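You operate a simulated robot arm through the tools that you are given. There is no shell and no other tool. Be economical: measure what you need, move in short steps, check, and stop when the job is done.

The job below is to be done with a simulated robot arm. You get a single attempt, and the scene is never put back.

JOB
Test both harnesses on the bench; broken one in the red tray.
Fine: selector on WIRE, each plugged into the socket board, TEST once each; the sound one goes in the green tray.

It is judged by the outcome, as a careful person would: the job done as asked, and still so three seconds after it is handed in. It fails if anything else is knocked over, pushed out of place, dropped, spilled or broken.

ROBOT AND FRAMES
A 7-joint arm with a two-finger parallel gripper, fixed in place. Base frame: the origin is at the foot of the arm, x ahead of it, y to its left, z up. Readings come in mm, rad, newtons and seconds.
Its first joint turns from -1.152 to 1.152 rad. Payload 2.5 kg.
The TCP is the grasp point between the finger pads, 23 mm short of the fingertips. In the tool frame z runs along the fingers and y along their closing line. Largest opening 94 mm; finger width 38, thickness 10; the body of the gripper, 54 by 96 mm, starts 39 mm behind the TCP.
Orientation is that of the tool frame in the base frame, as [roll, pitch, yaw] about the fixed x, y, z axes, in that order (R = Rz(yaw) Ry(pitch) Rx(roll)). With the fingers straight down and closing along the base's y, the tool's x points along the base's -x, its y along +y and its z along -z.

CONTROLS
- The arm moves only by the tool play_rows. Its argument "plan" is a list of rows, each a list of 3 entries, a list of its own where there are three numbers: the shift along the tool's x, y, z in mm, then the turn, a rotation vector about the tool's x, y, z in rad, then the opening, from 0 (shut) to 1 (fully open). In form: [[[dx, dy, dz], [rx, ry, rz], hand], ...]. A call has 1 to 20 rows; each row is the pose to reach, as a shift and turn from the pose commanded when the call began, along the tool's axes at that moment. A row lasts 0.2 s, in which the tool goes at most 50 mm and 0.15 rad; a call with a longer step from one row to the next is refused whole, and so is a gripper value outside its range. A pose out of reach is approached as far as the arm can. The call stops where the force on the tool passes 40 N (or 10 N more than at its start, if that is more) or the arm is blocked; 0.2 s more then pass. Each finger travels about 108 mm/s and halts on what it meets, pressing with about 21 N; the grip force reading is that of the motor and also rises with nothing between the fingers. The clock runs only during rows and for 0.2 s after the last one: add rows that repeat a pose to give the fingers time. The reply holds the time, the measured pose of the TCP, the force on the tool along the base axes, the opening and the grip force, in the units named above and with some noise, and new pictures: "pictures" is both (left out), scene, wrist or none.
- Cameras (640 x 400 px; columns grow to the right, rows downward): "scene" is fixed at [127, -423.7, 531]; the picture's right is [0.71, -0.71, 0.00], its down [-0.49, -0.49, -0.72] and it looks along [0.51, 0.51, -0.70] (base axes); focal length 214 px, centre (320, 200). "wrist" rides on the gripper at [-39, 0, -44] in the tool frame; the picture's right is [0.00, -1.00, 0.00], its down [0.97, 0.00, -0.24] and it looks along [0.24, 0.00, 0.97] (tool axes); focal length 218 px, centre (320, 200).
- locate(camera, pixels): for up to 12 pixels [column, row] of the newest picture of that camera ("zoom" is the newest enlarged one), the place [x, y, z] in the base frame of the surface seen there, good to about 3 mm. It takes no simulated time.
- close_up(camera, box): a new picture of the part [left, top, right, bottom] of that camera's present view, enlarged. It takes no simulated time.
- close_job(): hands the job in; it is judged then, once.

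Keep the steps short. Do not move on a guess: measure, check each grasp and each placing, and mend mistakes. In all there are 80 turns and 170 pictures (those below and enlarged ones count). Leave the gripper open and the arm clear of the work at the hand-in unless told otherwise, and finish with a single line.

The tools are called after ">>>" by a JSON object that holds its "api" and its "payload". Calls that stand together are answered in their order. play_rows: Moves the arm, as the interface text tells. Its arguments: {"type":"object","properties":{"plan":{"type":"array","items":{"type":"array"}},"pictures":{"type":"string","enum":["both","scene","wrist","none"]}},"required":["plan"]} The other tools are called the same way: locate (camera, pixels) gives the place of the surface under pixels of a picture; close_up (camera, box) takes an enlarged picture of a part of a camera's view; close_job () hands the job in.

At the start:

```text
t: 0.0
eef_pos: [372.7, -141.3, 394.0]
tool_rot: [-3.14, -0.001, 3.142]
ft_force: [0.6, 0.0, 0.2]
width: 94.0
grasp_force: 0.0
```

scene: 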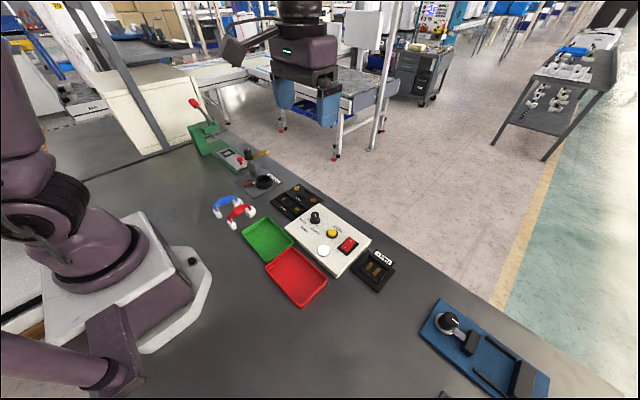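
wrist: 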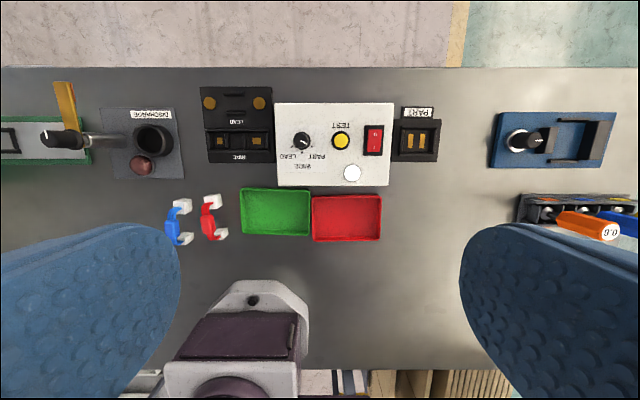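

I see a tester box, trays, and two small harnesses (blue, red). I'll look closer before moving.

>>> {"api": "close_up", "payload": {"camera": "wrist", "box": [190, 70, 450, 250]}}

>>> {"api": "close_up", "payload": {"camera": "scene", "box": [180, 130, 420, 310]}}

>>> {"api": "close_up", "payload": {"camera": "wrist", "box": [90, 80, 290, 260]}}

>>> {"api": "locate", "payload": {"camera": "wrist", "pixels": [[302, 141], [341, 140], [373, 140], [352, 173], [222, 142], [257, 142], [276, 212], [346, 219], [209, 104], [259, 104], [240, 142], [285, 120]]}}

>>> {"api": "locate", "payload": {"camera": "wrist", "pixels": [[180, 205], [186, 238], [173, 226], [213, 200], [220, 233], [207, 222], [210, 230], [260, 270]]}}

```text
2.22 times, centred on (320, 160) of wrist
```

zoom: 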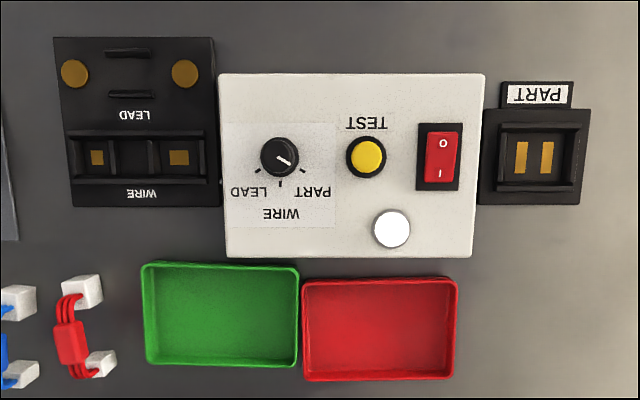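

```text
2.22 times, centred on (300, 220) of scene
```

zoom: 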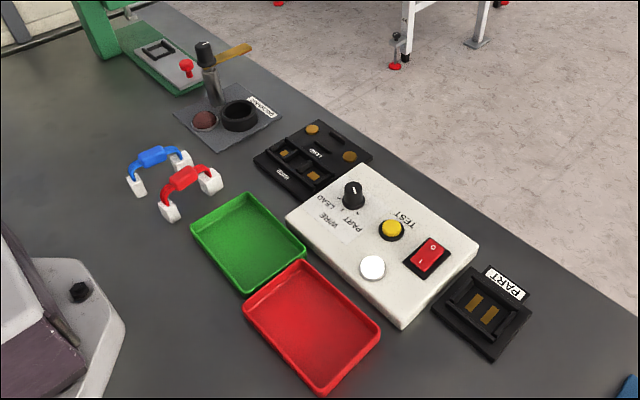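

```text
2.22 times, centred on (190, 170) of wrist
```

zoom: 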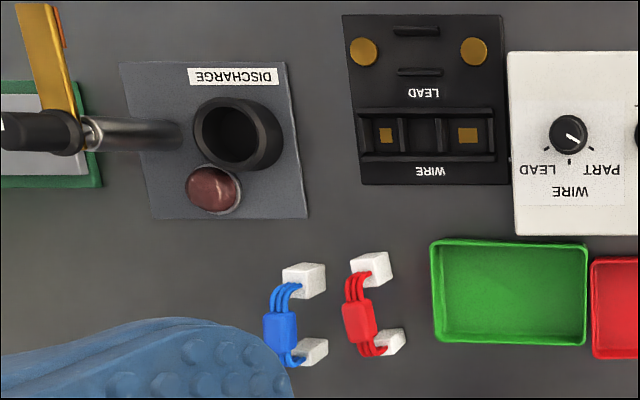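

```text
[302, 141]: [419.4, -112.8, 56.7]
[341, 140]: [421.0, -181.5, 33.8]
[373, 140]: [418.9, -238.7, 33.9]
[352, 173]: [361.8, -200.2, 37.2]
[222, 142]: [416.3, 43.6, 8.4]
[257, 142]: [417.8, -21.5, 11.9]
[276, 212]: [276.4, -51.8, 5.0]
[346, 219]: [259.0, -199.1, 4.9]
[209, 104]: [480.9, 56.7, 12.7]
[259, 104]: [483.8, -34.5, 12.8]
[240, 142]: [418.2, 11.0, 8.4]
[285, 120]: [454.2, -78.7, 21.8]
```

```text
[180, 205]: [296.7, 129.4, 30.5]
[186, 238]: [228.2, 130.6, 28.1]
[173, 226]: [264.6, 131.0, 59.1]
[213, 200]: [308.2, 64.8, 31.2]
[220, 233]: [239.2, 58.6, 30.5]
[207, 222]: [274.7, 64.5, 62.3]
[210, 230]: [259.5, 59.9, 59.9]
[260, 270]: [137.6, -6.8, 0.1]
```

The selector appears to point at PART, so it has to be turned to WIRE. The bench surface measures at z≈0 (locate and scene camera agree), not -460. I'll go lower above the tester for a better look at knob, switch and sockets.

>>> {"api": "play_rows", "payload": {"plan": [[[-4, 5, 40], [0, 0, 0], 1], [[-8, 10, 80], [0, 0, 0], 1], [[-12, 15, 120], [0, 0, 0], 1], [[-16, 20, 150], [0, 0, 0], 1], [[-20, 28, 180], [0, 0, 0], 1], [[-20, 28, 180], [0, 0, 0], 1]]}}

>>> {"api": "close_up", "payload": {"camera": "wrist", "box": [200, 60, 460, 220]}}

>>> {"api": "close_up", "payload": {"camera": "wrist", "box": [40, 60, 300, 220]}}

```text
t: 1.4
eef_pos: [390.1, -114.3, 215.6]
tool_rot: [-3.141, 0.0, 3.141]
ft_force: [-0.4, -0.9, -0.1]
width: 93.8
grasp_force: 0.1
```

scene: 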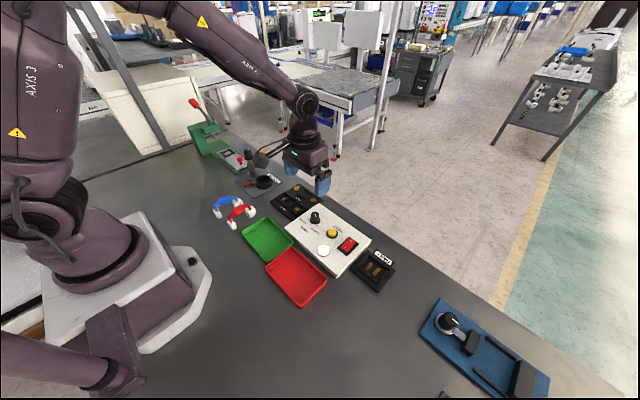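
wrist: 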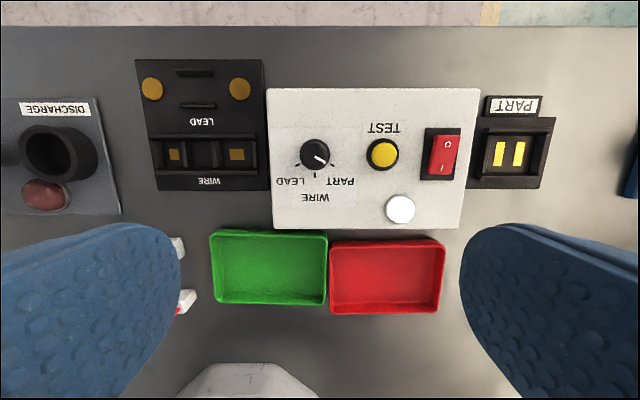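

```text
2.46 times, centred on (330, 140) of wrist
```

zoom: 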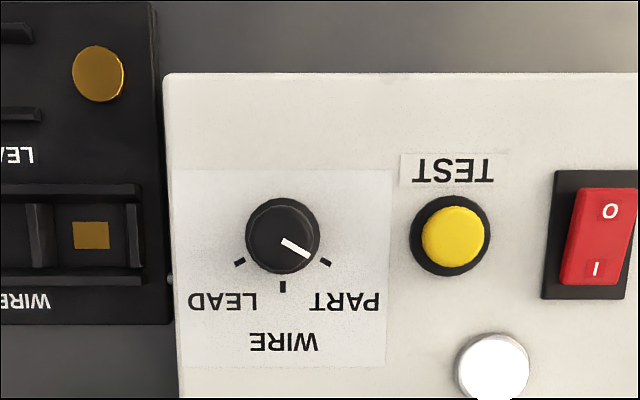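

```text
2.46 times, centred on (170, 140) of wrist
```

zoom: 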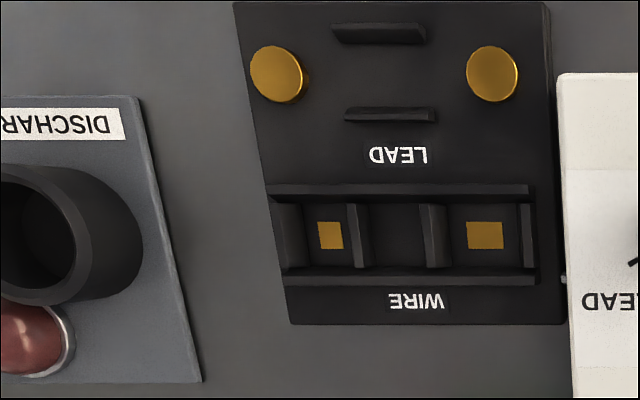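

Pointer is at PART; WIRE lies 60° clockwise as seen from above. I'll measure the knob, button, rocker ends and sockets.

>>> {"api": "locate", "payload": {"camera": "wrist", "pixels": [[314, 152], [383, 154], [446, 143], [441, 168], [300, 185], [400, 209], [360, 105], [175, 154], [237, 154], [206, 154], [206, 136], [206, 175]]}}

>>> {"api": "close_up", "payload": {"camera": "scene", "box": [280, 190, 400, 290]}}

>>> {"api": "locate", "payload": {"camera": "wrist", "pixels": [[304, 140], [325, 140], [314, 138], [314, 165], [149, 154], [165, 154], [187, 154], [195, 154], [218, 154], [224, 154], [248, 154], [255, 154]]}}

```text
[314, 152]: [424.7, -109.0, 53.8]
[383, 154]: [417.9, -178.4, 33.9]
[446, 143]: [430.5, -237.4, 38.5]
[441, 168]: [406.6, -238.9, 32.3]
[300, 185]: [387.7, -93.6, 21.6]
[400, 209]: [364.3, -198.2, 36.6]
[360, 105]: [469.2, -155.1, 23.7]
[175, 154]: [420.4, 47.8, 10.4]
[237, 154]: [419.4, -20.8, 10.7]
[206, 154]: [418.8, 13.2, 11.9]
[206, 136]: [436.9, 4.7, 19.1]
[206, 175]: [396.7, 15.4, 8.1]
```

```text
4.00 times, centred on (340, 240) of scene
```

zoom: 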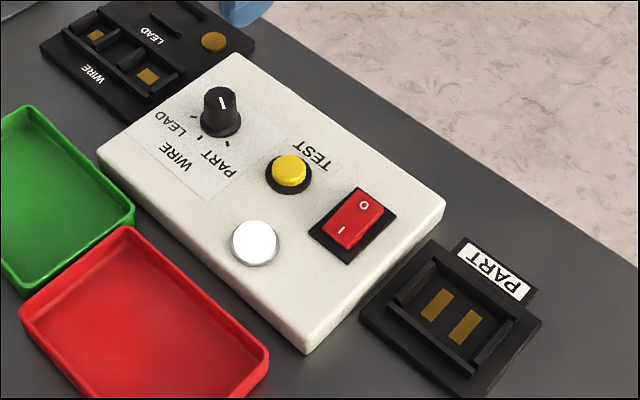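

```text
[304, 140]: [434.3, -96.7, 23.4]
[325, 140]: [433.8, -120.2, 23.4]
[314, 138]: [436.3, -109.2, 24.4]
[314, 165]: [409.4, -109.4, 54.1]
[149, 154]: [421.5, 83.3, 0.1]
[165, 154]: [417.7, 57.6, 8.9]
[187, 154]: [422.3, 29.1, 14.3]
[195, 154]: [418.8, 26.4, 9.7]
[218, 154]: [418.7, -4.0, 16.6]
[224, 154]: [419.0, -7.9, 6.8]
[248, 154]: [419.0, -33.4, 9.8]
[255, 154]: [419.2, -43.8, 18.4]
```

The rocker's I end is lower, so power is on. The knob top is at about (417,-109,54). I'll go over it with a narrower opening and check reach.

>>> {"api": "play_rows", "payload": {"plan": [[[-9, 2, 40], [0, 0, 0], 0.6], [[-18, 4, 80], [0, 0, 0], 0.6], [[-26, 4, 115], [0, 0, 0], 0.6], [[-26, 4, 125], [0, 0, 0], 0.6], [[-26, 4, 125], [0, 0, 0], 0.6]]}}

>>> {"api": "close_up", "payload": {"camera": "wrist", "box": [220, 100, 420, 300]}}

```text
t: 2.6
eef_pos: [416.7, -109.5, 89.8]
tool_rot: [-3.14, 0.001, 3.141]
ft_force: [0.1, 0.8, -0.2]
width: 56.4
grasp_force: 0.1
```

scene: 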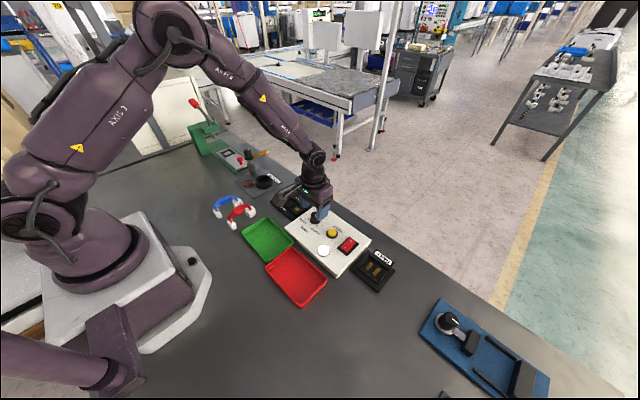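
wrist: 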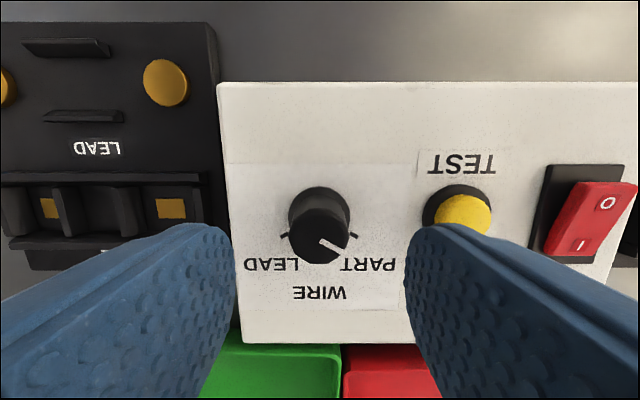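

```text
2.00 times, centred on (320, 200) of wrist
```

zoom: 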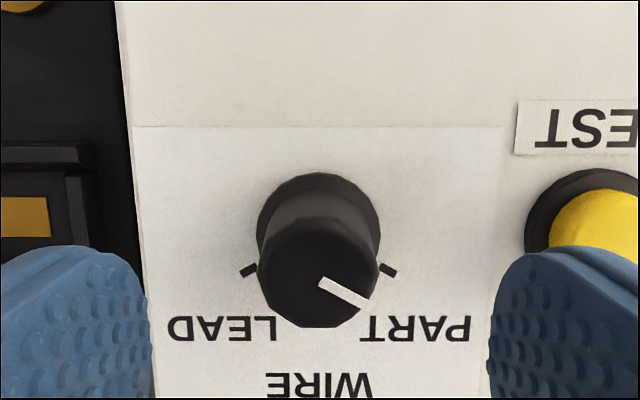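

Knob is centred between the fingers. Going down to z≈54 (tips 9 mm above panel) and closing.

>>> {"api": "play_rows", "payload": {"plan": [[[-1, 0, 18], [0, 0, 0], 0.6], [[-1, 0, 36], [0, 0, 0], 0.6], [[-1, 0, 36], [0, 0, 0], 0.6], [[-1, 0, 36], [0, 0, 0], 0.2], [[-1, 0, 36], [0, 0, 0], 0.15], [[-1, 0, 36], [0, 0, 0], 0.1], [[-1, 0, 36], [0, 0, 0], 0.1]], "pictures": "wrist"}}

```text
t: 4.2
eef_pos: [417.3, -108.2, 54.6]
tool_rot: [-3.141, 0.002, 3.141]
ft_force: [3.1, 5.3, -4.9]
width: 25.7
grasp_force: 45.0
```

wrist: 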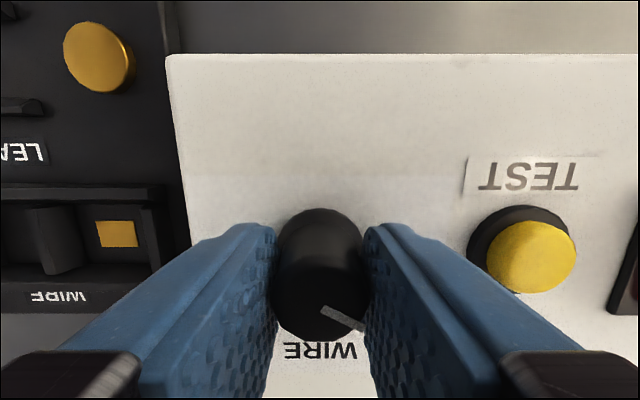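

Knob gripped (25.7 mm). Turning +60° about tool z in steps.

>>> {"api": "play_rows", "payload": {"plan": [[[0, 0, 0], [0, 0, 0.13], 0.1], [[0, 0, 0], [0, 0, 0.26], 0.1], [[0, 0, 0], [0, 0, 0.39], 0.1], [[0, 0, 0], [0, 0, 0.52], 0.1], [[0, 0, 0], [0, 0, 0.65], 0.1], [[0, 0, 0], [0, 0, 0.78], 0.1], [[0, 0, 0], [0, 0, 0.91], 0.1], [[0, 0, 0], [0, 0, 1.047], 0.1], [[0, 0, 0], [0, 0, 1.047], 0.1]], "pictures": "wrist"}}

```text
t: 6.2
eef_pos: [418.8, -107.0, 54.4]
tool_rot: [3.14, -0.004, 2.093]
ft_force: [-2.3, 19.4, 2.9]
width: 25.9
grasp_force: 44.7
```

wrist: 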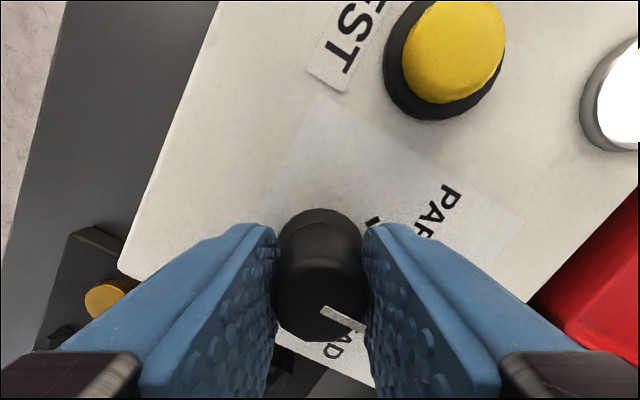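

The pointer turned along with the fingers. Releasing, rising and turning back to check.

>>> {"api": "play_rows", "payload": {"plan": [[[0, 0, 0], [0, 0, 1e-06], 0.5], [[0, 0, 0], [0, 0, 0], 0.5], [[0, 0, -30], [0, 0, 0], 0.5], [[0, 0, -70], [0, 0, 0], 0.5], [[0, 0, -110], [0, 0, -0.14], 0.5], [[0, 0, -140], [0, 0, -0.28], 0.5], [[0, 0, -140], [0, 0, -0.42], 0.5], [[0, 0, -140], [0, 0, -0.56], 0.5], [[0, 0, -140], [0, 0, -0.7], 0.5], [[0, 0, -140], [0, 0, -0.84], 0.5], [[0, 0, -140], [0, 0, -0.98], 0.5], [[0, 0, -140], [0, 0, -1.047], 0.5]], "pictures": "wrist"}}

>>> {"api": "close_up", "payload": {"camera": "wrist", "box": [230, 120, 430, 245]}}

```text
t: 8.8
eef_pos: [419.2, -109.8, 193.9]
tool_rot: [3.14, -0.001, -3.139]
ft_force: [-0.1, -0.2, -0.4]
width: 47.1
grasp_force: 0.1
```

wrist: 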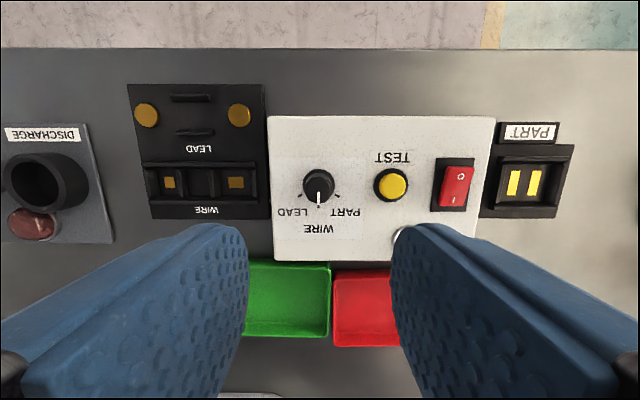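

```text
3.20 times, centred on (330, 182) of wrist
```

zoom: 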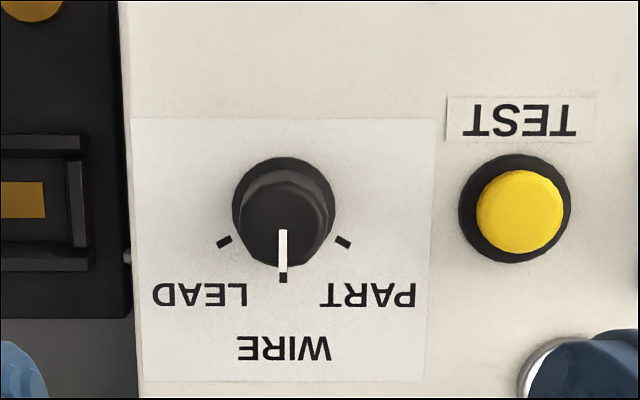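

Selector is on WIRE. Now moving over the red harness for measurement.

>>> {"api": "play_rows", "payload": {"plan": [[[24, 28, 0], [0, 0, 0], 0.5], [[48, 57, 0], [0, 0, 0], 0.5], [[72, 86, 0], [0, 0, 0], 0.5], [[97, 115, 0], [0, 0, 0], 0.5], [[122, 143, 0], [0, 0, 0], 0.5], [[146, 172, 10], [0, 0, 0], 0.6], [[146, 172, 10], [0, 0, 0], 0.6]], "pictures": "wrist"}}

>>> {"api": "close_up", "payload": {"camera": "wrist", "box": [180, 130, 420, 330]}}

```text
t: 10.4
eef_pos: [271.7, 61.9, 183.3]
tool_rot: [-3.14, -0.001, 3.141]
ft_force: [0.4, -1.1, 0.4]
width: 56.4
grasp_force: 0.0
```

wrist: 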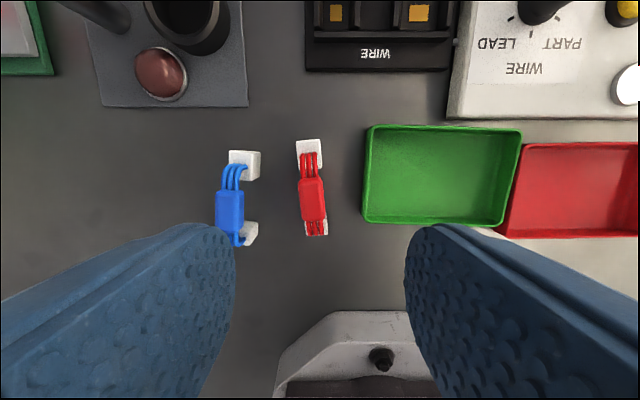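

```text
2.00 times, centred on (300, 230) of wrist
```

zoom: 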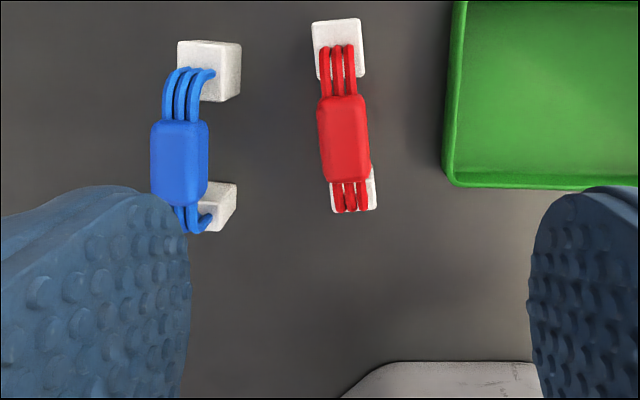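

>>> {"api": "locate", "payload": {"camera": "zoom", "pixels": [[342, 138], [336, 30], [340, 106], [346, 170], [338, 205], [372, 205], [320, 27], [356, 27], [325, 138], [364, 138]]}}

>>> {"api": "locate", "payload": {"camera": "zoom", "pixels": [[180, 162], [180, 130], [180, 195], [195, 60], [230, 60], [215, 205], [230, 195], [156, 162], [204, 162]]}}

```text
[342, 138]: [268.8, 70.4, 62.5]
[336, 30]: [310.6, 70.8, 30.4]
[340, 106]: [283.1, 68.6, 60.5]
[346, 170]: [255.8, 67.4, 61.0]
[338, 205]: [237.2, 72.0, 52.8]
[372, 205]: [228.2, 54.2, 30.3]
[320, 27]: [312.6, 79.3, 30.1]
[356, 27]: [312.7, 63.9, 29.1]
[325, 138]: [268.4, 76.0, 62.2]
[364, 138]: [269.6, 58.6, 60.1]
```

```text
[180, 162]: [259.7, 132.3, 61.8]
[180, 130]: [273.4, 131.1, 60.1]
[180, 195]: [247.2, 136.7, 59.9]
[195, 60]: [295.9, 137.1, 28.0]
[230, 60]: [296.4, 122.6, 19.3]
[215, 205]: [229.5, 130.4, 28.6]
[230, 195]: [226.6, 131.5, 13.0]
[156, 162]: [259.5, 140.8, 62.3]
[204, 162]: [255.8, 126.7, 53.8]
```

Red body is centred at (269,67), top z 62, tilted ~0.1 rad. I'll align, go down to z≈53 and close.

>>> {"api": "play_rows", "payload": {"plan": [[[3, 5, 30], [0, 0, -0.1], 0.6], [[3, 5, 65], [0, 0, -0.1], 0.6], [[3, 5, 95], [0, 0, -0.1], 0.6], [[3, 5, 115], [0, 0, -0.1], 0.6], [[3, 5, 130], [0, 0, -0.1], 0.6], [[3, 5, 130], [0, 0, -0.1], 0.6]], "pictures": "both"}}

```text
t: 11.8
eef_pos: [268.6, 67.8, 53.2]
tool_rot: [-3.14, 0.0, -3.043]
ft_force: [0.0, -0.6, 0.0]
width: 56.3
grasp_force: 0.1
```

scene: 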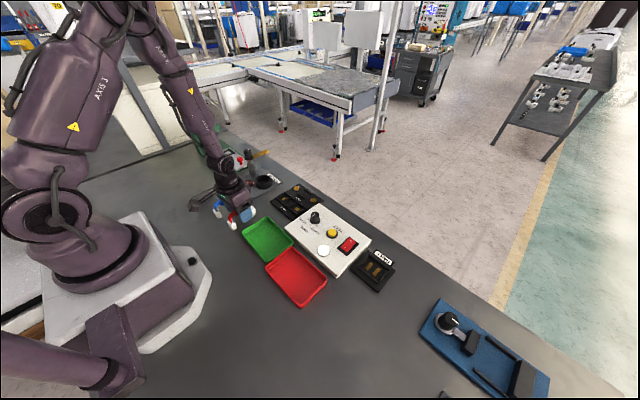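
wrist: 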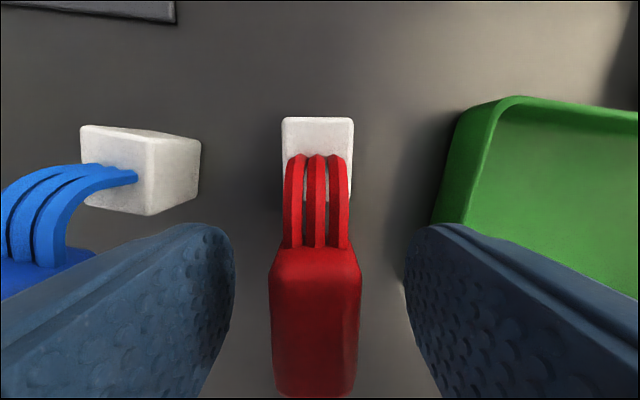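

Body is centred and aligned. Closing.

>>> {"api": "play_rows", "payload": {"plan": [[[0, 0, 0], [0, 0, 0], 0.3], [[0, 0, 0], [0, 0, 0], 0.15], [[0, 0, 0], [0, 0, 0], 0.1], [[0, 0, 0], [0, 0, 0], 0.1], [[0, 0, -30], [0, 0, 0], 0.1], [[0, 0, -65], [0, 0, 0], 0.1], [[0, 0, -65], [0, 0, 0], 0.1]], "pictures": "both"}}

```text
t: 13.4
eef_pos: [270.5, 68.7, 119.2]
tool_rot: [3.141, 0.0, -3.042]
ft_force: [-0.7, -1.2, -1.2]
width: 19.6
grasp_force: 21.7
```

scene: 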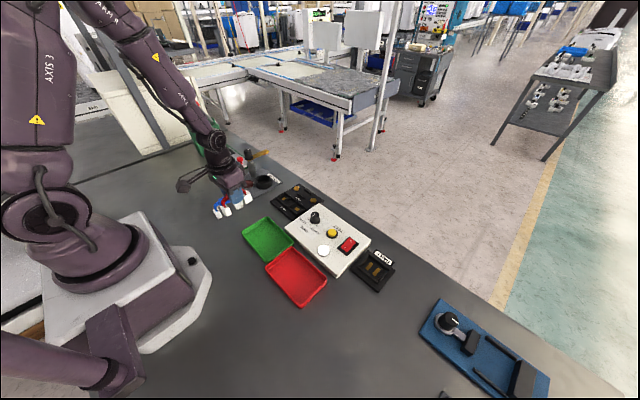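
wrist: 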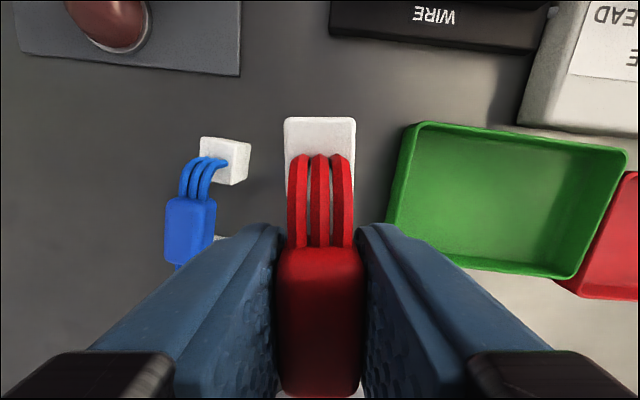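

Red harness is held level (19.6 mm). Carrying it over the WIRE sockets and turning it 90°, staying high.

>>> {"api": "play_rows", "payload": {"plan": [[[-12, -6, -20], [0, 0, 0.14], 0.1], [[-24, -12, -20], [0, 0, 0.28], 0.1], [[-36, -18, -20], [0, 0, 0.42], 0.1], [[-48, -24, -20], [0, 0, 0.56], 0.1], [[-60, -30, -20], [0, 0, 0.7], 0.1], [[-72, -36, -20], [0, 0, 0.84], 0.1], [[-84, -42, -20], [0, 0, 0.98], 0.1], [[-96, -48, -20], [0, 0, 1.12], 0.1], [[-108, -54, -20], [0, 0, 1.26], 0.1], [[-120, -60, -20], [0, 0, 1.4], 0.1], [[-132, -66, -20], [0, 0, 1.54], 0.1], [[-142, -71, -20], [0, 0, 1.67], 0.1], [[-142, -71, -20], [0, 0, 1.67], 0.1]], "pictures": "both"}}

>>> {"api": "close_up", "payload": {"camera": "scene", "box": [240, 140, 360, 230]}}

```text
t: 16.2
eef_pos: [418.0, 9.4, 137.7]
tool_rot: [-3.141, 0.0, 1.568]
ft_force: [-0.3, 0.6, -0.6]
width: 19.6
grasp_force: 21.0
```

scene: 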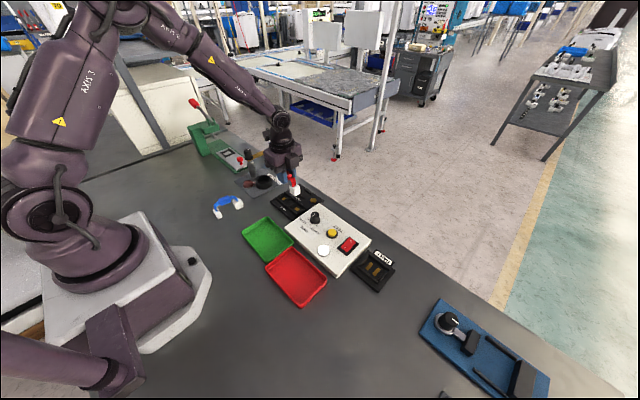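
wrist: 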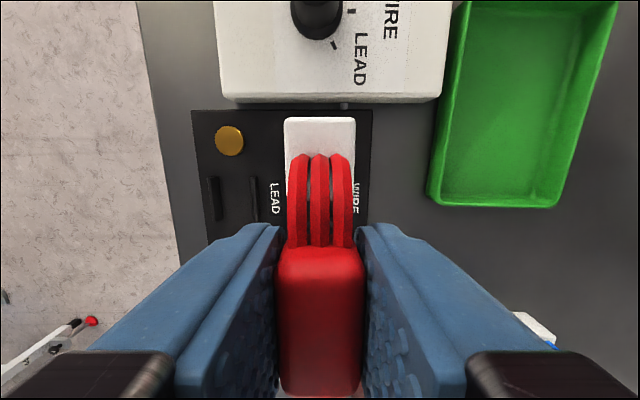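

```text
4.44 times, centred on (300, 185) of scene
```

zoom: 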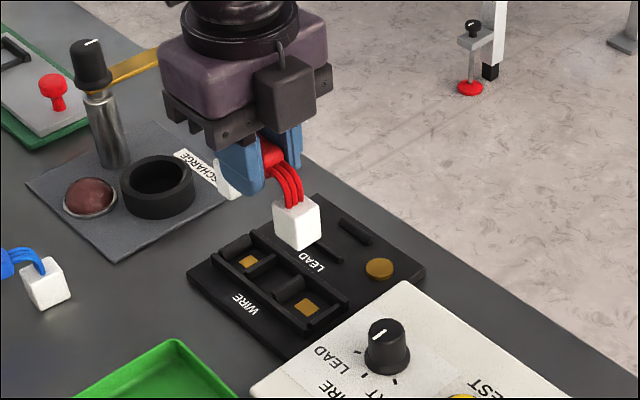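

Now measuring sockets and the held connector precisely.

>>> {"api": "locate", "payload": {"camera": "zoom", "pixels": [[249, 262], [307, 307], [236, 247], [224, 272], [304, 332], [343, 302], [262, 268], [289, 287], [330, 320], [266, 290], [280, 270], [300, 222]]}}

>>> {"api": "locate", "payload": {"camera": "wrist", "pixels": [[288, 123], [350, 123], [319, 120], [290, 180], [348, 180], [319, 255], [319, 300], [285, 260], [355, 260]]}}

>>> {"api": "close_up", "payload": {"camera": "scene", "box": [270, 180, 330, 220]}}

```text
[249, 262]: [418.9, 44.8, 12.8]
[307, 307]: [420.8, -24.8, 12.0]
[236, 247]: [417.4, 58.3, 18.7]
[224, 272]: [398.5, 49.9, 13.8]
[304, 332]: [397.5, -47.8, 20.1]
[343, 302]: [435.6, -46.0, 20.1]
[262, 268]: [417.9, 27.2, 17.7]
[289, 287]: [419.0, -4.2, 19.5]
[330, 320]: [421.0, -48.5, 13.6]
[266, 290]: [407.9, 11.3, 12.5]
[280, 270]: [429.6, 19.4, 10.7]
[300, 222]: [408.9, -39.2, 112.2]
```

```text
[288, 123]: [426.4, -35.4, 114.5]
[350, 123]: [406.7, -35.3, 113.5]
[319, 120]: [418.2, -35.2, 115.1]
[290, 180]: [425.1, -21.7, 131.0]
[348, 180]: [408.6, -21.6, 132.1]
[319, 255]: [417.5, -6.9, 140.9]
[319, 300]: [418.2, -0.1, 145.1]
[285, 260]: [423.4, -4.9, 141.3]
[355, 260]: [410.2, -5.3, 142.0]
```

```text
10.00 times, centred on (300, 200) of scene
```

zoom: 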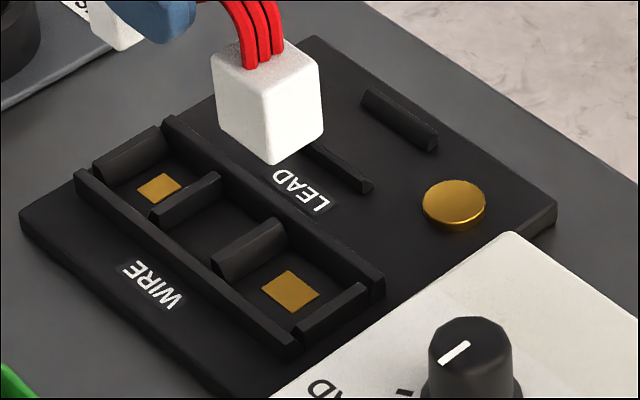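

>>> {"api": "locate", "payload": {"camera": "zoom", "pixels": [[125, 146], [185, 190], [245, 240], [330, 305], [84, 176], [170, 124], [285, 343], [375, 283], [158, 187], [290, 291], [168, 210], [320, 268]]}}

>>> {"api": "locate", "payload": {"camera": "zoom", "pixels": [[220, 68], [276, 90], [318, 65], [268, 158], [228, 120], [318, 125], [320, 320], [270, 270], [200, 205], [135, 170], [186, 240], [280, 210]]}}

```text
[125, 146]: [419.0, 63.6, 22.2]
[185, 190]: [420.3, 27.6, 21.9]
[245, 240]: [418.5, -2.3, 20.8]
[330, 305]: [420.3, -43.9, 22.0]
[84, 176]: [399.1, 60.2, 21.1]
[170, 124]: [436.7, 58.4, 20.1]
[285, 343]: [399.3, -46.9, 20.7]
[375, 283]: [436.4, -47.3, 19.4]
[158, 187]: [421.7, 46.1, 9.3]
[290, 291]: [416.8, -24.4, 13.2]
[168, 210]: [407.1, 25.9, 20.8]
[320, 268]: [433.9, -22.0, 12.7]
```

```text
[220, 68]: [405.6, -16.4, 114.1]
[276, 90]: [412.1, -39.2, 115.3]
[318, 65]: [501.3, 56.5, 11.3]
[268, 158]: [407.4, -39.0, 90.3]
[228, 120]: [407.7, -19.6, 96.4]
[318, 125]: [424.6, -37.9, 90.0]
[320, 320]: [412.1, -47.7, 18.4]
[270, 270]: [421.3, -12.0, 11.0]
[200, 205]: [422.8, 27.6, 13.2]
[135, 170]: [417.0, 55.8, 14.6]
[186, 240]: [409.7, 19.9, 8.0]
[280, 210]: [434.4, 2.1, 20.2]
```

Sockets' centres: y≈44 and −24, x≈417.5; connector is at y≈−27.5, x≈416. I'll shift +3 in y, +1.5 in x, and lower to just above the floor.

>>> {"api": "play_rows", "payload": {"plan": [[[3, 1.5, 20], [0, 0, 0], 0.1], [[3, 1.5, 40], [0, 0, 0], 0.1], [[3, 1.5, 52], [0, 0, 0], 0.1], [[3, 1.5, 52], [0, 0, 0], 0.1]], "pictures": "both"}}

>>> {"api": "close_up", "payload": {"camera": "scene", "box": [260, 170, 335, 220]}}

```text
t: 17.2
eef_pos: [419.1, 14.4, 85.2]
tool_rot: [-3.141, 0.0, 1.569]
ft_force: [-0.6, -0.3, 0.3]
width: 19.4
grasp_force: 20.8
```

scene: 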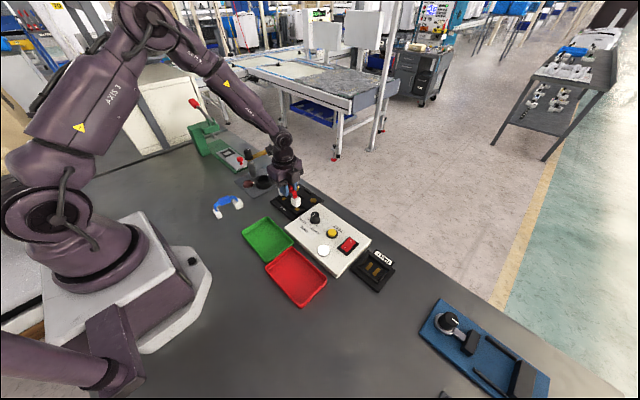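
wrist: 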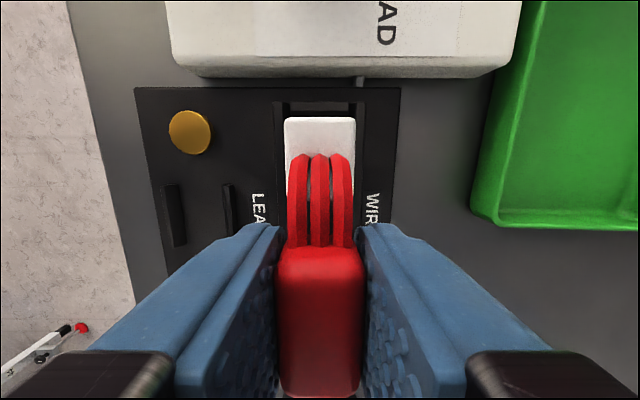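

```text
8.00 times, centred on (298, 195) of scene
```

zoom: 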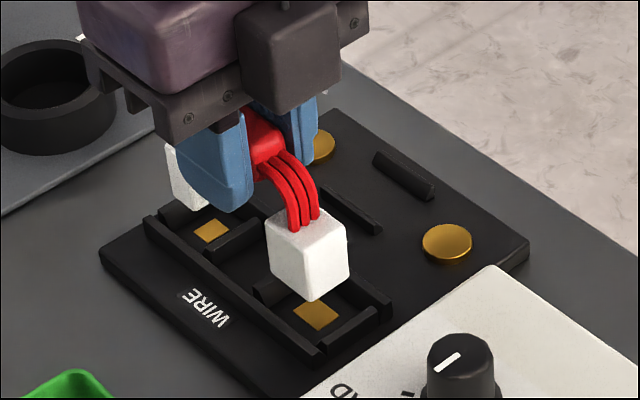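

Looks aligned; nudging −2 in y and lowering gently.

>>> {"api": "play_rows", "payload": {"plan": [[[-2, 0, 6], [0, 0, 0], 0.1], [[-2, 0, 12], [0, 0, 0], 0.1], [[-2, 0, 17], [0, 0, 0], 0.1], [[-2, 0, 20], [0, 0, 0], 0.1], [[-2, 0, 22], [0, 0, 0], 0.1], [[-2, 0, 22], [0, 0, 0], 0.1]], "pictures": "both"}}

>>> {"api": "close_up", "payload": {"camera": "scene", "box": [260, 170, 335, 220]}}

```text
t: 18.6
eef_pos: [418.9, 10.3, 63.9]
tool_rot: [-3.142, 0.001, 1.572]
ft_force: [-1.0, -1.1, -0.8]
width: 19.7
grasp_force: 20.8
```

scene: 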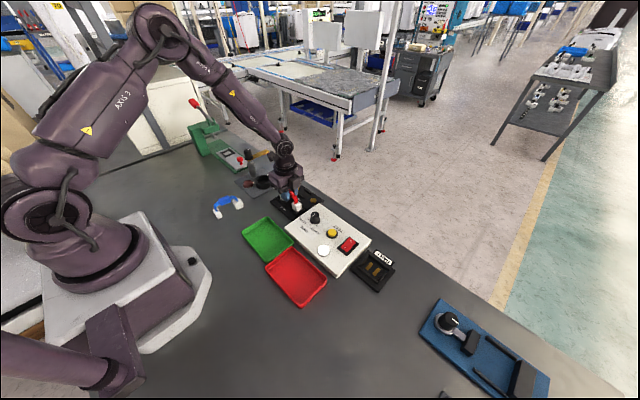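
wrist: 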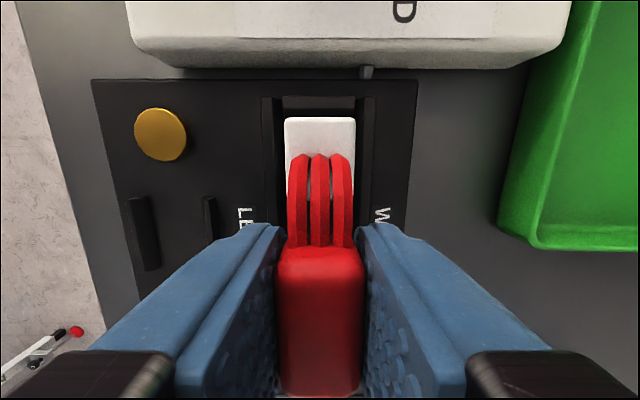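

```text
8.00 times, centred on (298, 195) of scene
```

zoom: 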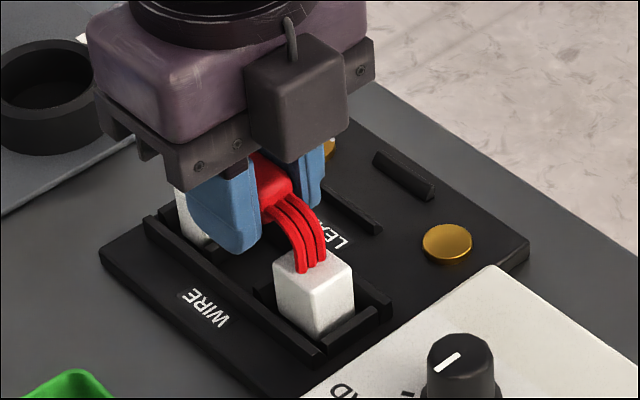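

Both ends are in the wells; lowering slowly until contact force appears.

>>> {"api": "play_rows", "payload": {"plan": [[[0, 0, 1], [0, 0, 0], 0.1], [[0, 0, 2], [0, 0, 0], 0.1], [[0, 0, 3], [0, 0, 0], 0.1], [[0, 0, 3], [0, 0, 0], 0.1]], "pictures": "none"}}

```text
t: 19.6
eef_pos: [418.9, 10.6, 62.1]
tool_rot: [3.14, 0.001, 1.57]
ft_force: [-2.6, -1.2, 16.1]
width: 19.4
grasp_force: 21.1
```

Seated (16 N up). Releasing and rising.

>>> {"api": "play_rows", "payload": {"plan": [[[0, 0, 1], [0, 0, 0], 0.3], [[0, 0, 1], [0, 0, 0], 0.5], [[0, 0, 0], [0, 0, 0], 0.5], [[0, 0, -25], [0, 0, 0], 0.5], [[0, 0, -65], [0, 0, 0], 0.5], [[0, 0, -105], [0, 0, 0], 0.5], [[0, 0, -105], [0, 0, 0], 0.5]], "pictures": "both"}}

>>> {"api": "close_up", "payload": {"camera": "scene", "box": [260, 170, 335, 220]}}

>>> {"api": "close_up", "payload": {"camera": "wrist", "box": [220, 100, 420, 340]}}

```text
t: 21.2
eef_pos: [421.6, 11.5, 166.5]
tool_rot: [-3.14, 0.0, 1.571]
ft_force: [0.2, -0.4, -0.2]
width: 47.3
grasp_force: 0.0
```

scene: 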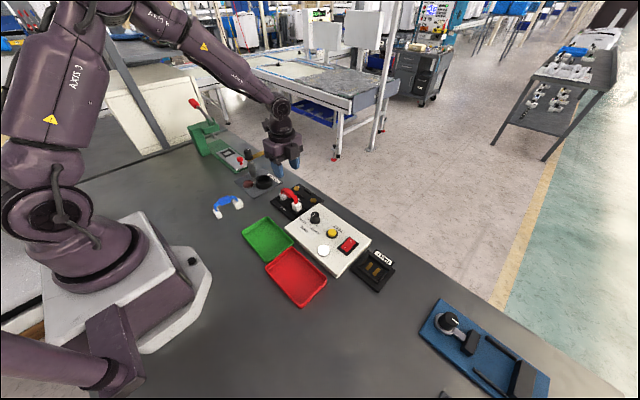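
wrist: 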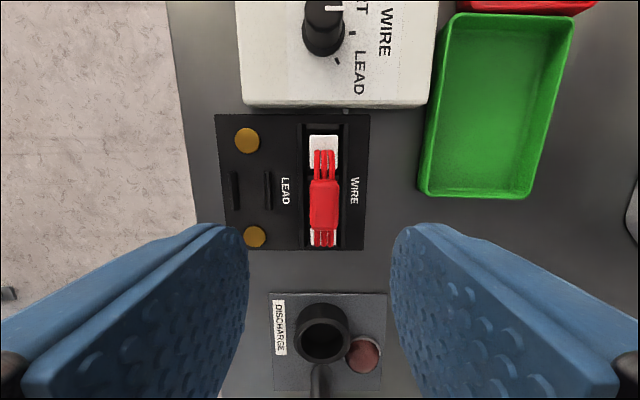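

```text
8.00 times, centred on (298, 195) of scene
```

zoom: 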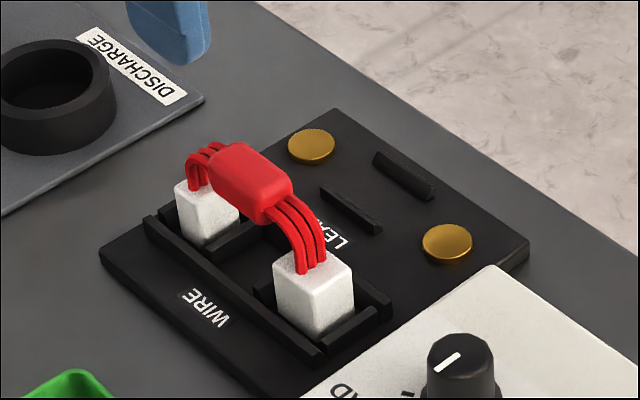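

```text
1.67 times, centred on (320, 220) of wrist
```

zoom: 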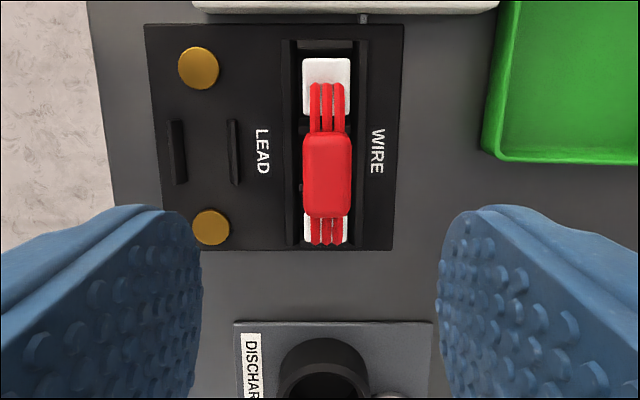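

Red harness sits properly. Now close the fingers and hover over the TEST button at (418,-179).

>>> {"api": "play_rows", "payload": {"plan": [[[-40, -1, 0], [0, 0, 0], 0.3], [[-80, -2, 0], [0, 0, 0], 0.1], [[-120, -3, 0], [0, 0, 0], 0], [[-160, -3.5, 0], [0, 0, 0], 0], [[-190, -3.5, 30], [0, 0, 0], 0], [[-190, -3.5, 70], [0, 0, 0], 0], [[-190, -3.5, 90], [0, 0, 0], 0], [[-190, -3.5, 90], [0, 0, 0], 0]], "pictures": "both"}}

>>> {"api": "close_up", "payload": {"camera": "scene", "box": [280, 190, 380, 270]}}

```text
t: 23.0
eef_pos: [417.0, -180.0, 79.9]
tool_rot: [-3.14, 0.001, 1.573]
ft_force: [-0.3, -0.5, 0.4]
width: 0.2
grasp_force: 20.8
```

scene: 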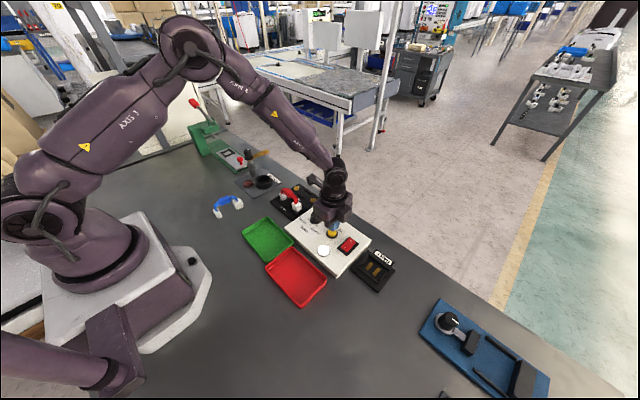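
wrist: 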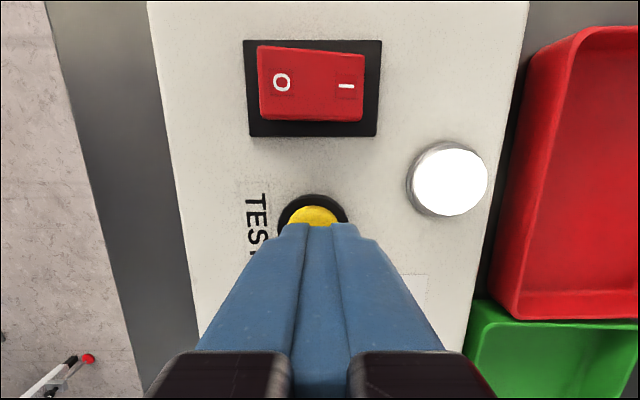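

```text
5.00 times, centred on (330, 230) of scene
```

zoom: 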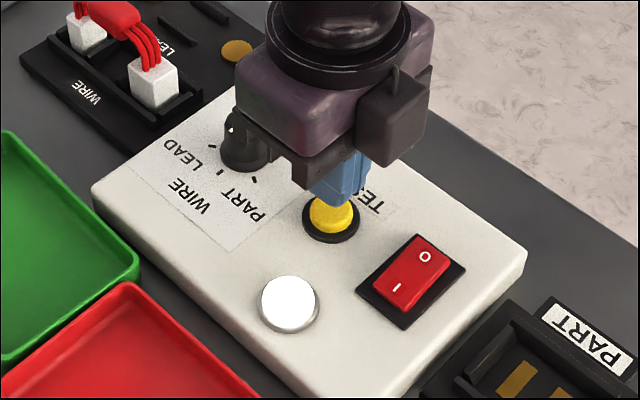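

Fingers centred over the button. Descending to just above contact, then pressing in 1–2 mm steps and reading the lamp.

>>> {"api": "play_rows", "payload": {"plan": [[[0, 0, 10], [0, 0, 0], 0], [[0, 0, 19], [0, 0, 0], 0], [[0, 0, 22], [0, 0, 0], 0], [[0, 0, 24], [0, 0, 0], 0], [[0, 0, 26], [0, 0, 0], 0], [[0, 0, 28], [0, 0, 0], 0]], "pictures": "both"}}

>>> {"api": "close_up", "payload": {"camera": "scene", "box": [280, 190, 380, 270]}}

```text
t: 24.4
eef_pos: [416.0, -179.1, 50.3]
tool_rot: [3.141, 0.002, 1.571]
ft_force: [-4.8, -2.4, 17.8]
width: 0.1
grasp_force: 20.5
```

scene: 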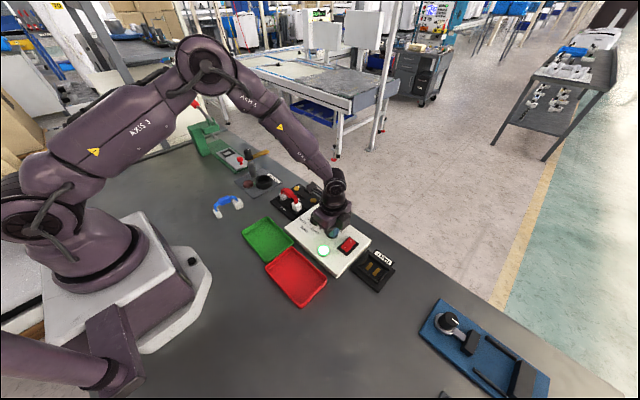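
wrist: 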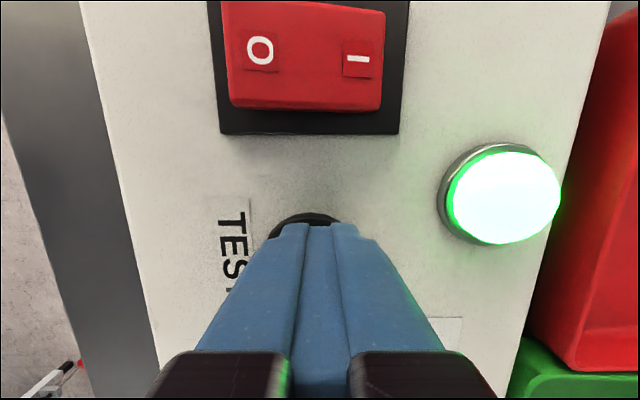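

```text
5.00 times, centred on (330, 230) of scene
```

zoom: 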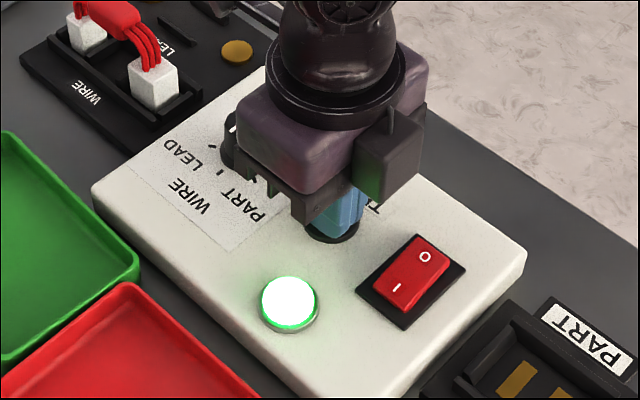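

The lamp lit green: red harness is sound. Rising straight up.

>>> {"api": "play_rows", "payload": {"plan": [[[0, 0, -15], [0, 0, 0], 0], [[0, 0, -50], [0, 0, 0], 0], [[0, 0, -90], [0, 0, 0], 0], [[0, 0, -115], [0, 0, 0], 0]], "pictures": "scene"}}

>>> {"api": "close_up", "payload": {"camera": "scene", "box": [280, 190, 380, 270]}}

```text
t: 25.4
eef_pos: [415.0, -178.3, 165.2]
tool_rot: [-3.14, 0.001, 1.571]
ft_force: [-1.0, 0.4, -0.3]
width: 0.0
grasp_force: 20.6
```

scene: 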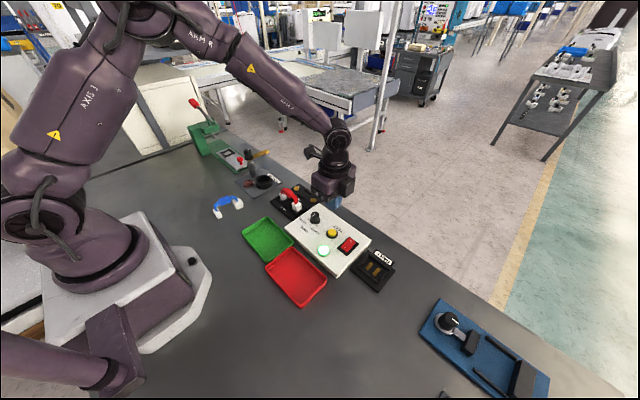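

```text
5.00 times, centred on (330, 230) of scene
```

zoom: 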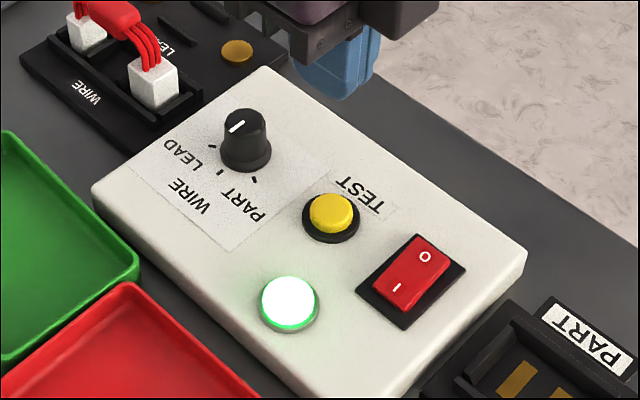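

Lamp shows green. Returning over the plugged red harness, opening.

>>> {"api": "play_rows", "payload": {"plan": [[[40, 1, 0], [0, 0, 0], 0.2], [[80, 2, 0], [0, 0, 0], 0.4], [[120, 3, 0], [0, 0, 0], 0.5], [[160, 4, 0], [0, 0, 0], 0.5], [[189, 4, 0], [0, 0, 0], 0.5], [[189, 4, 40], [0, 0, 0], 0.5], [[189, 4, 65], [0, 0, 0], 0.5], [[189, 4, 65], [0, 0, 0], 0.5]], "pictures": "wrist"}}

```text
t: 27.2
eef_pos: [418.7, 10.1, 99.6]
tool_rot: [-3.14, 0.0, 1.57]
ft_force: [0.0, 0.2, 0.2]
width: 47.1
grasp_force: 0.1
```

wrist: 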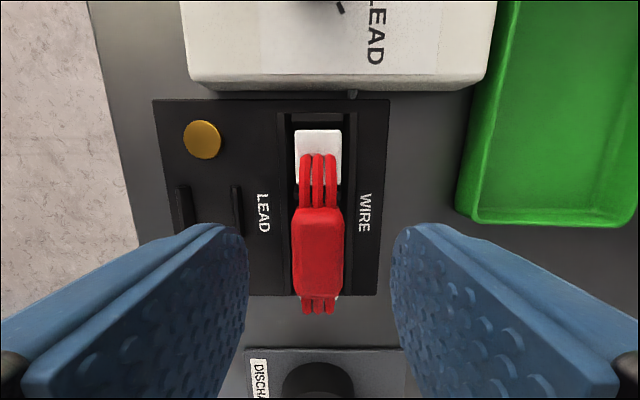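

Aligned. Down to z≈62, grip, and lift straight up.

>>> {"api": "play_rows", "payload": {"plan": [[[0, 0, 20], [0, 0, 0], 0.5], [[0, 0, 37.5], [0, 0, 0], 0.5], [[0, 0, 37.5], [0, 0, 0], 0.3], [[0, 0, 37.5], [0, 0, 0], 0.15], [[0, 0, 37.5], [0, 0, 0], 0.1], [[0, 0, 37.5], [0, 0, 0], 0.1], [[0, 0, 20], [0, 0, 0], 0.1], [[0, 0, -10], [0, 0, 0], 0.1], [[0, 0, -40], [0, 0, 0], 0.1]], "pictures": "both"}}

>>> {"api": "locate", "payload": {"camera": "scene", "pixels": [[245, 238], [267, 221], [292, 245], [269, 263], [268, 241], [298, 275], [267, 272], [294, 251], [326, 281], [301, 304]]}}

```text
t: 29.2
eef_pos: [420.5, 10.3, 139.6]
tool_rot: [-3.14, 0.0, 1.573]
ft_force: [0.2, 0.5, -0.2]
width: 19.5
grasp_force: 21.0
```

scene: 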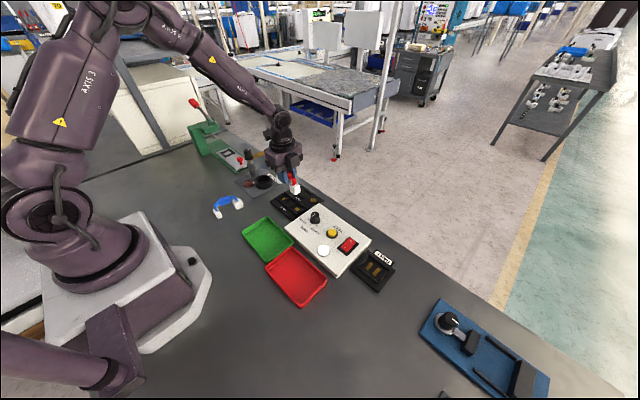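
wrist: 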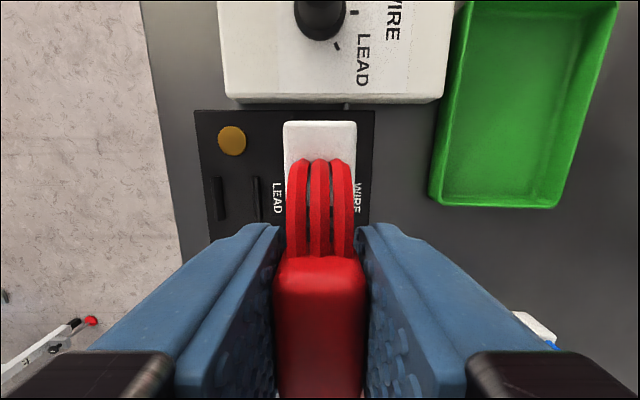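

```text
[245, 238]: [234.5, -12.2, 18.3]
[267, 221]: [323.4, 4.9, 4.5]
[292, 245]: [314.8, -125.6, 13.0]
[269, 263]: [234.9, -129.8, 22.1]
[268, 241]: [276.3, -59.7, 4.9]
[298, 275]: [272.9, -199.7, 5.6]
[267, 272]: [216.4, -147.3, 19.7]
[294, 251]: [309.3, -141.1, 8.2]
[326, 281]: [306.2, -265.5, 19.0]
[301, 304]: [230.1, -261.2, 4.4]
```

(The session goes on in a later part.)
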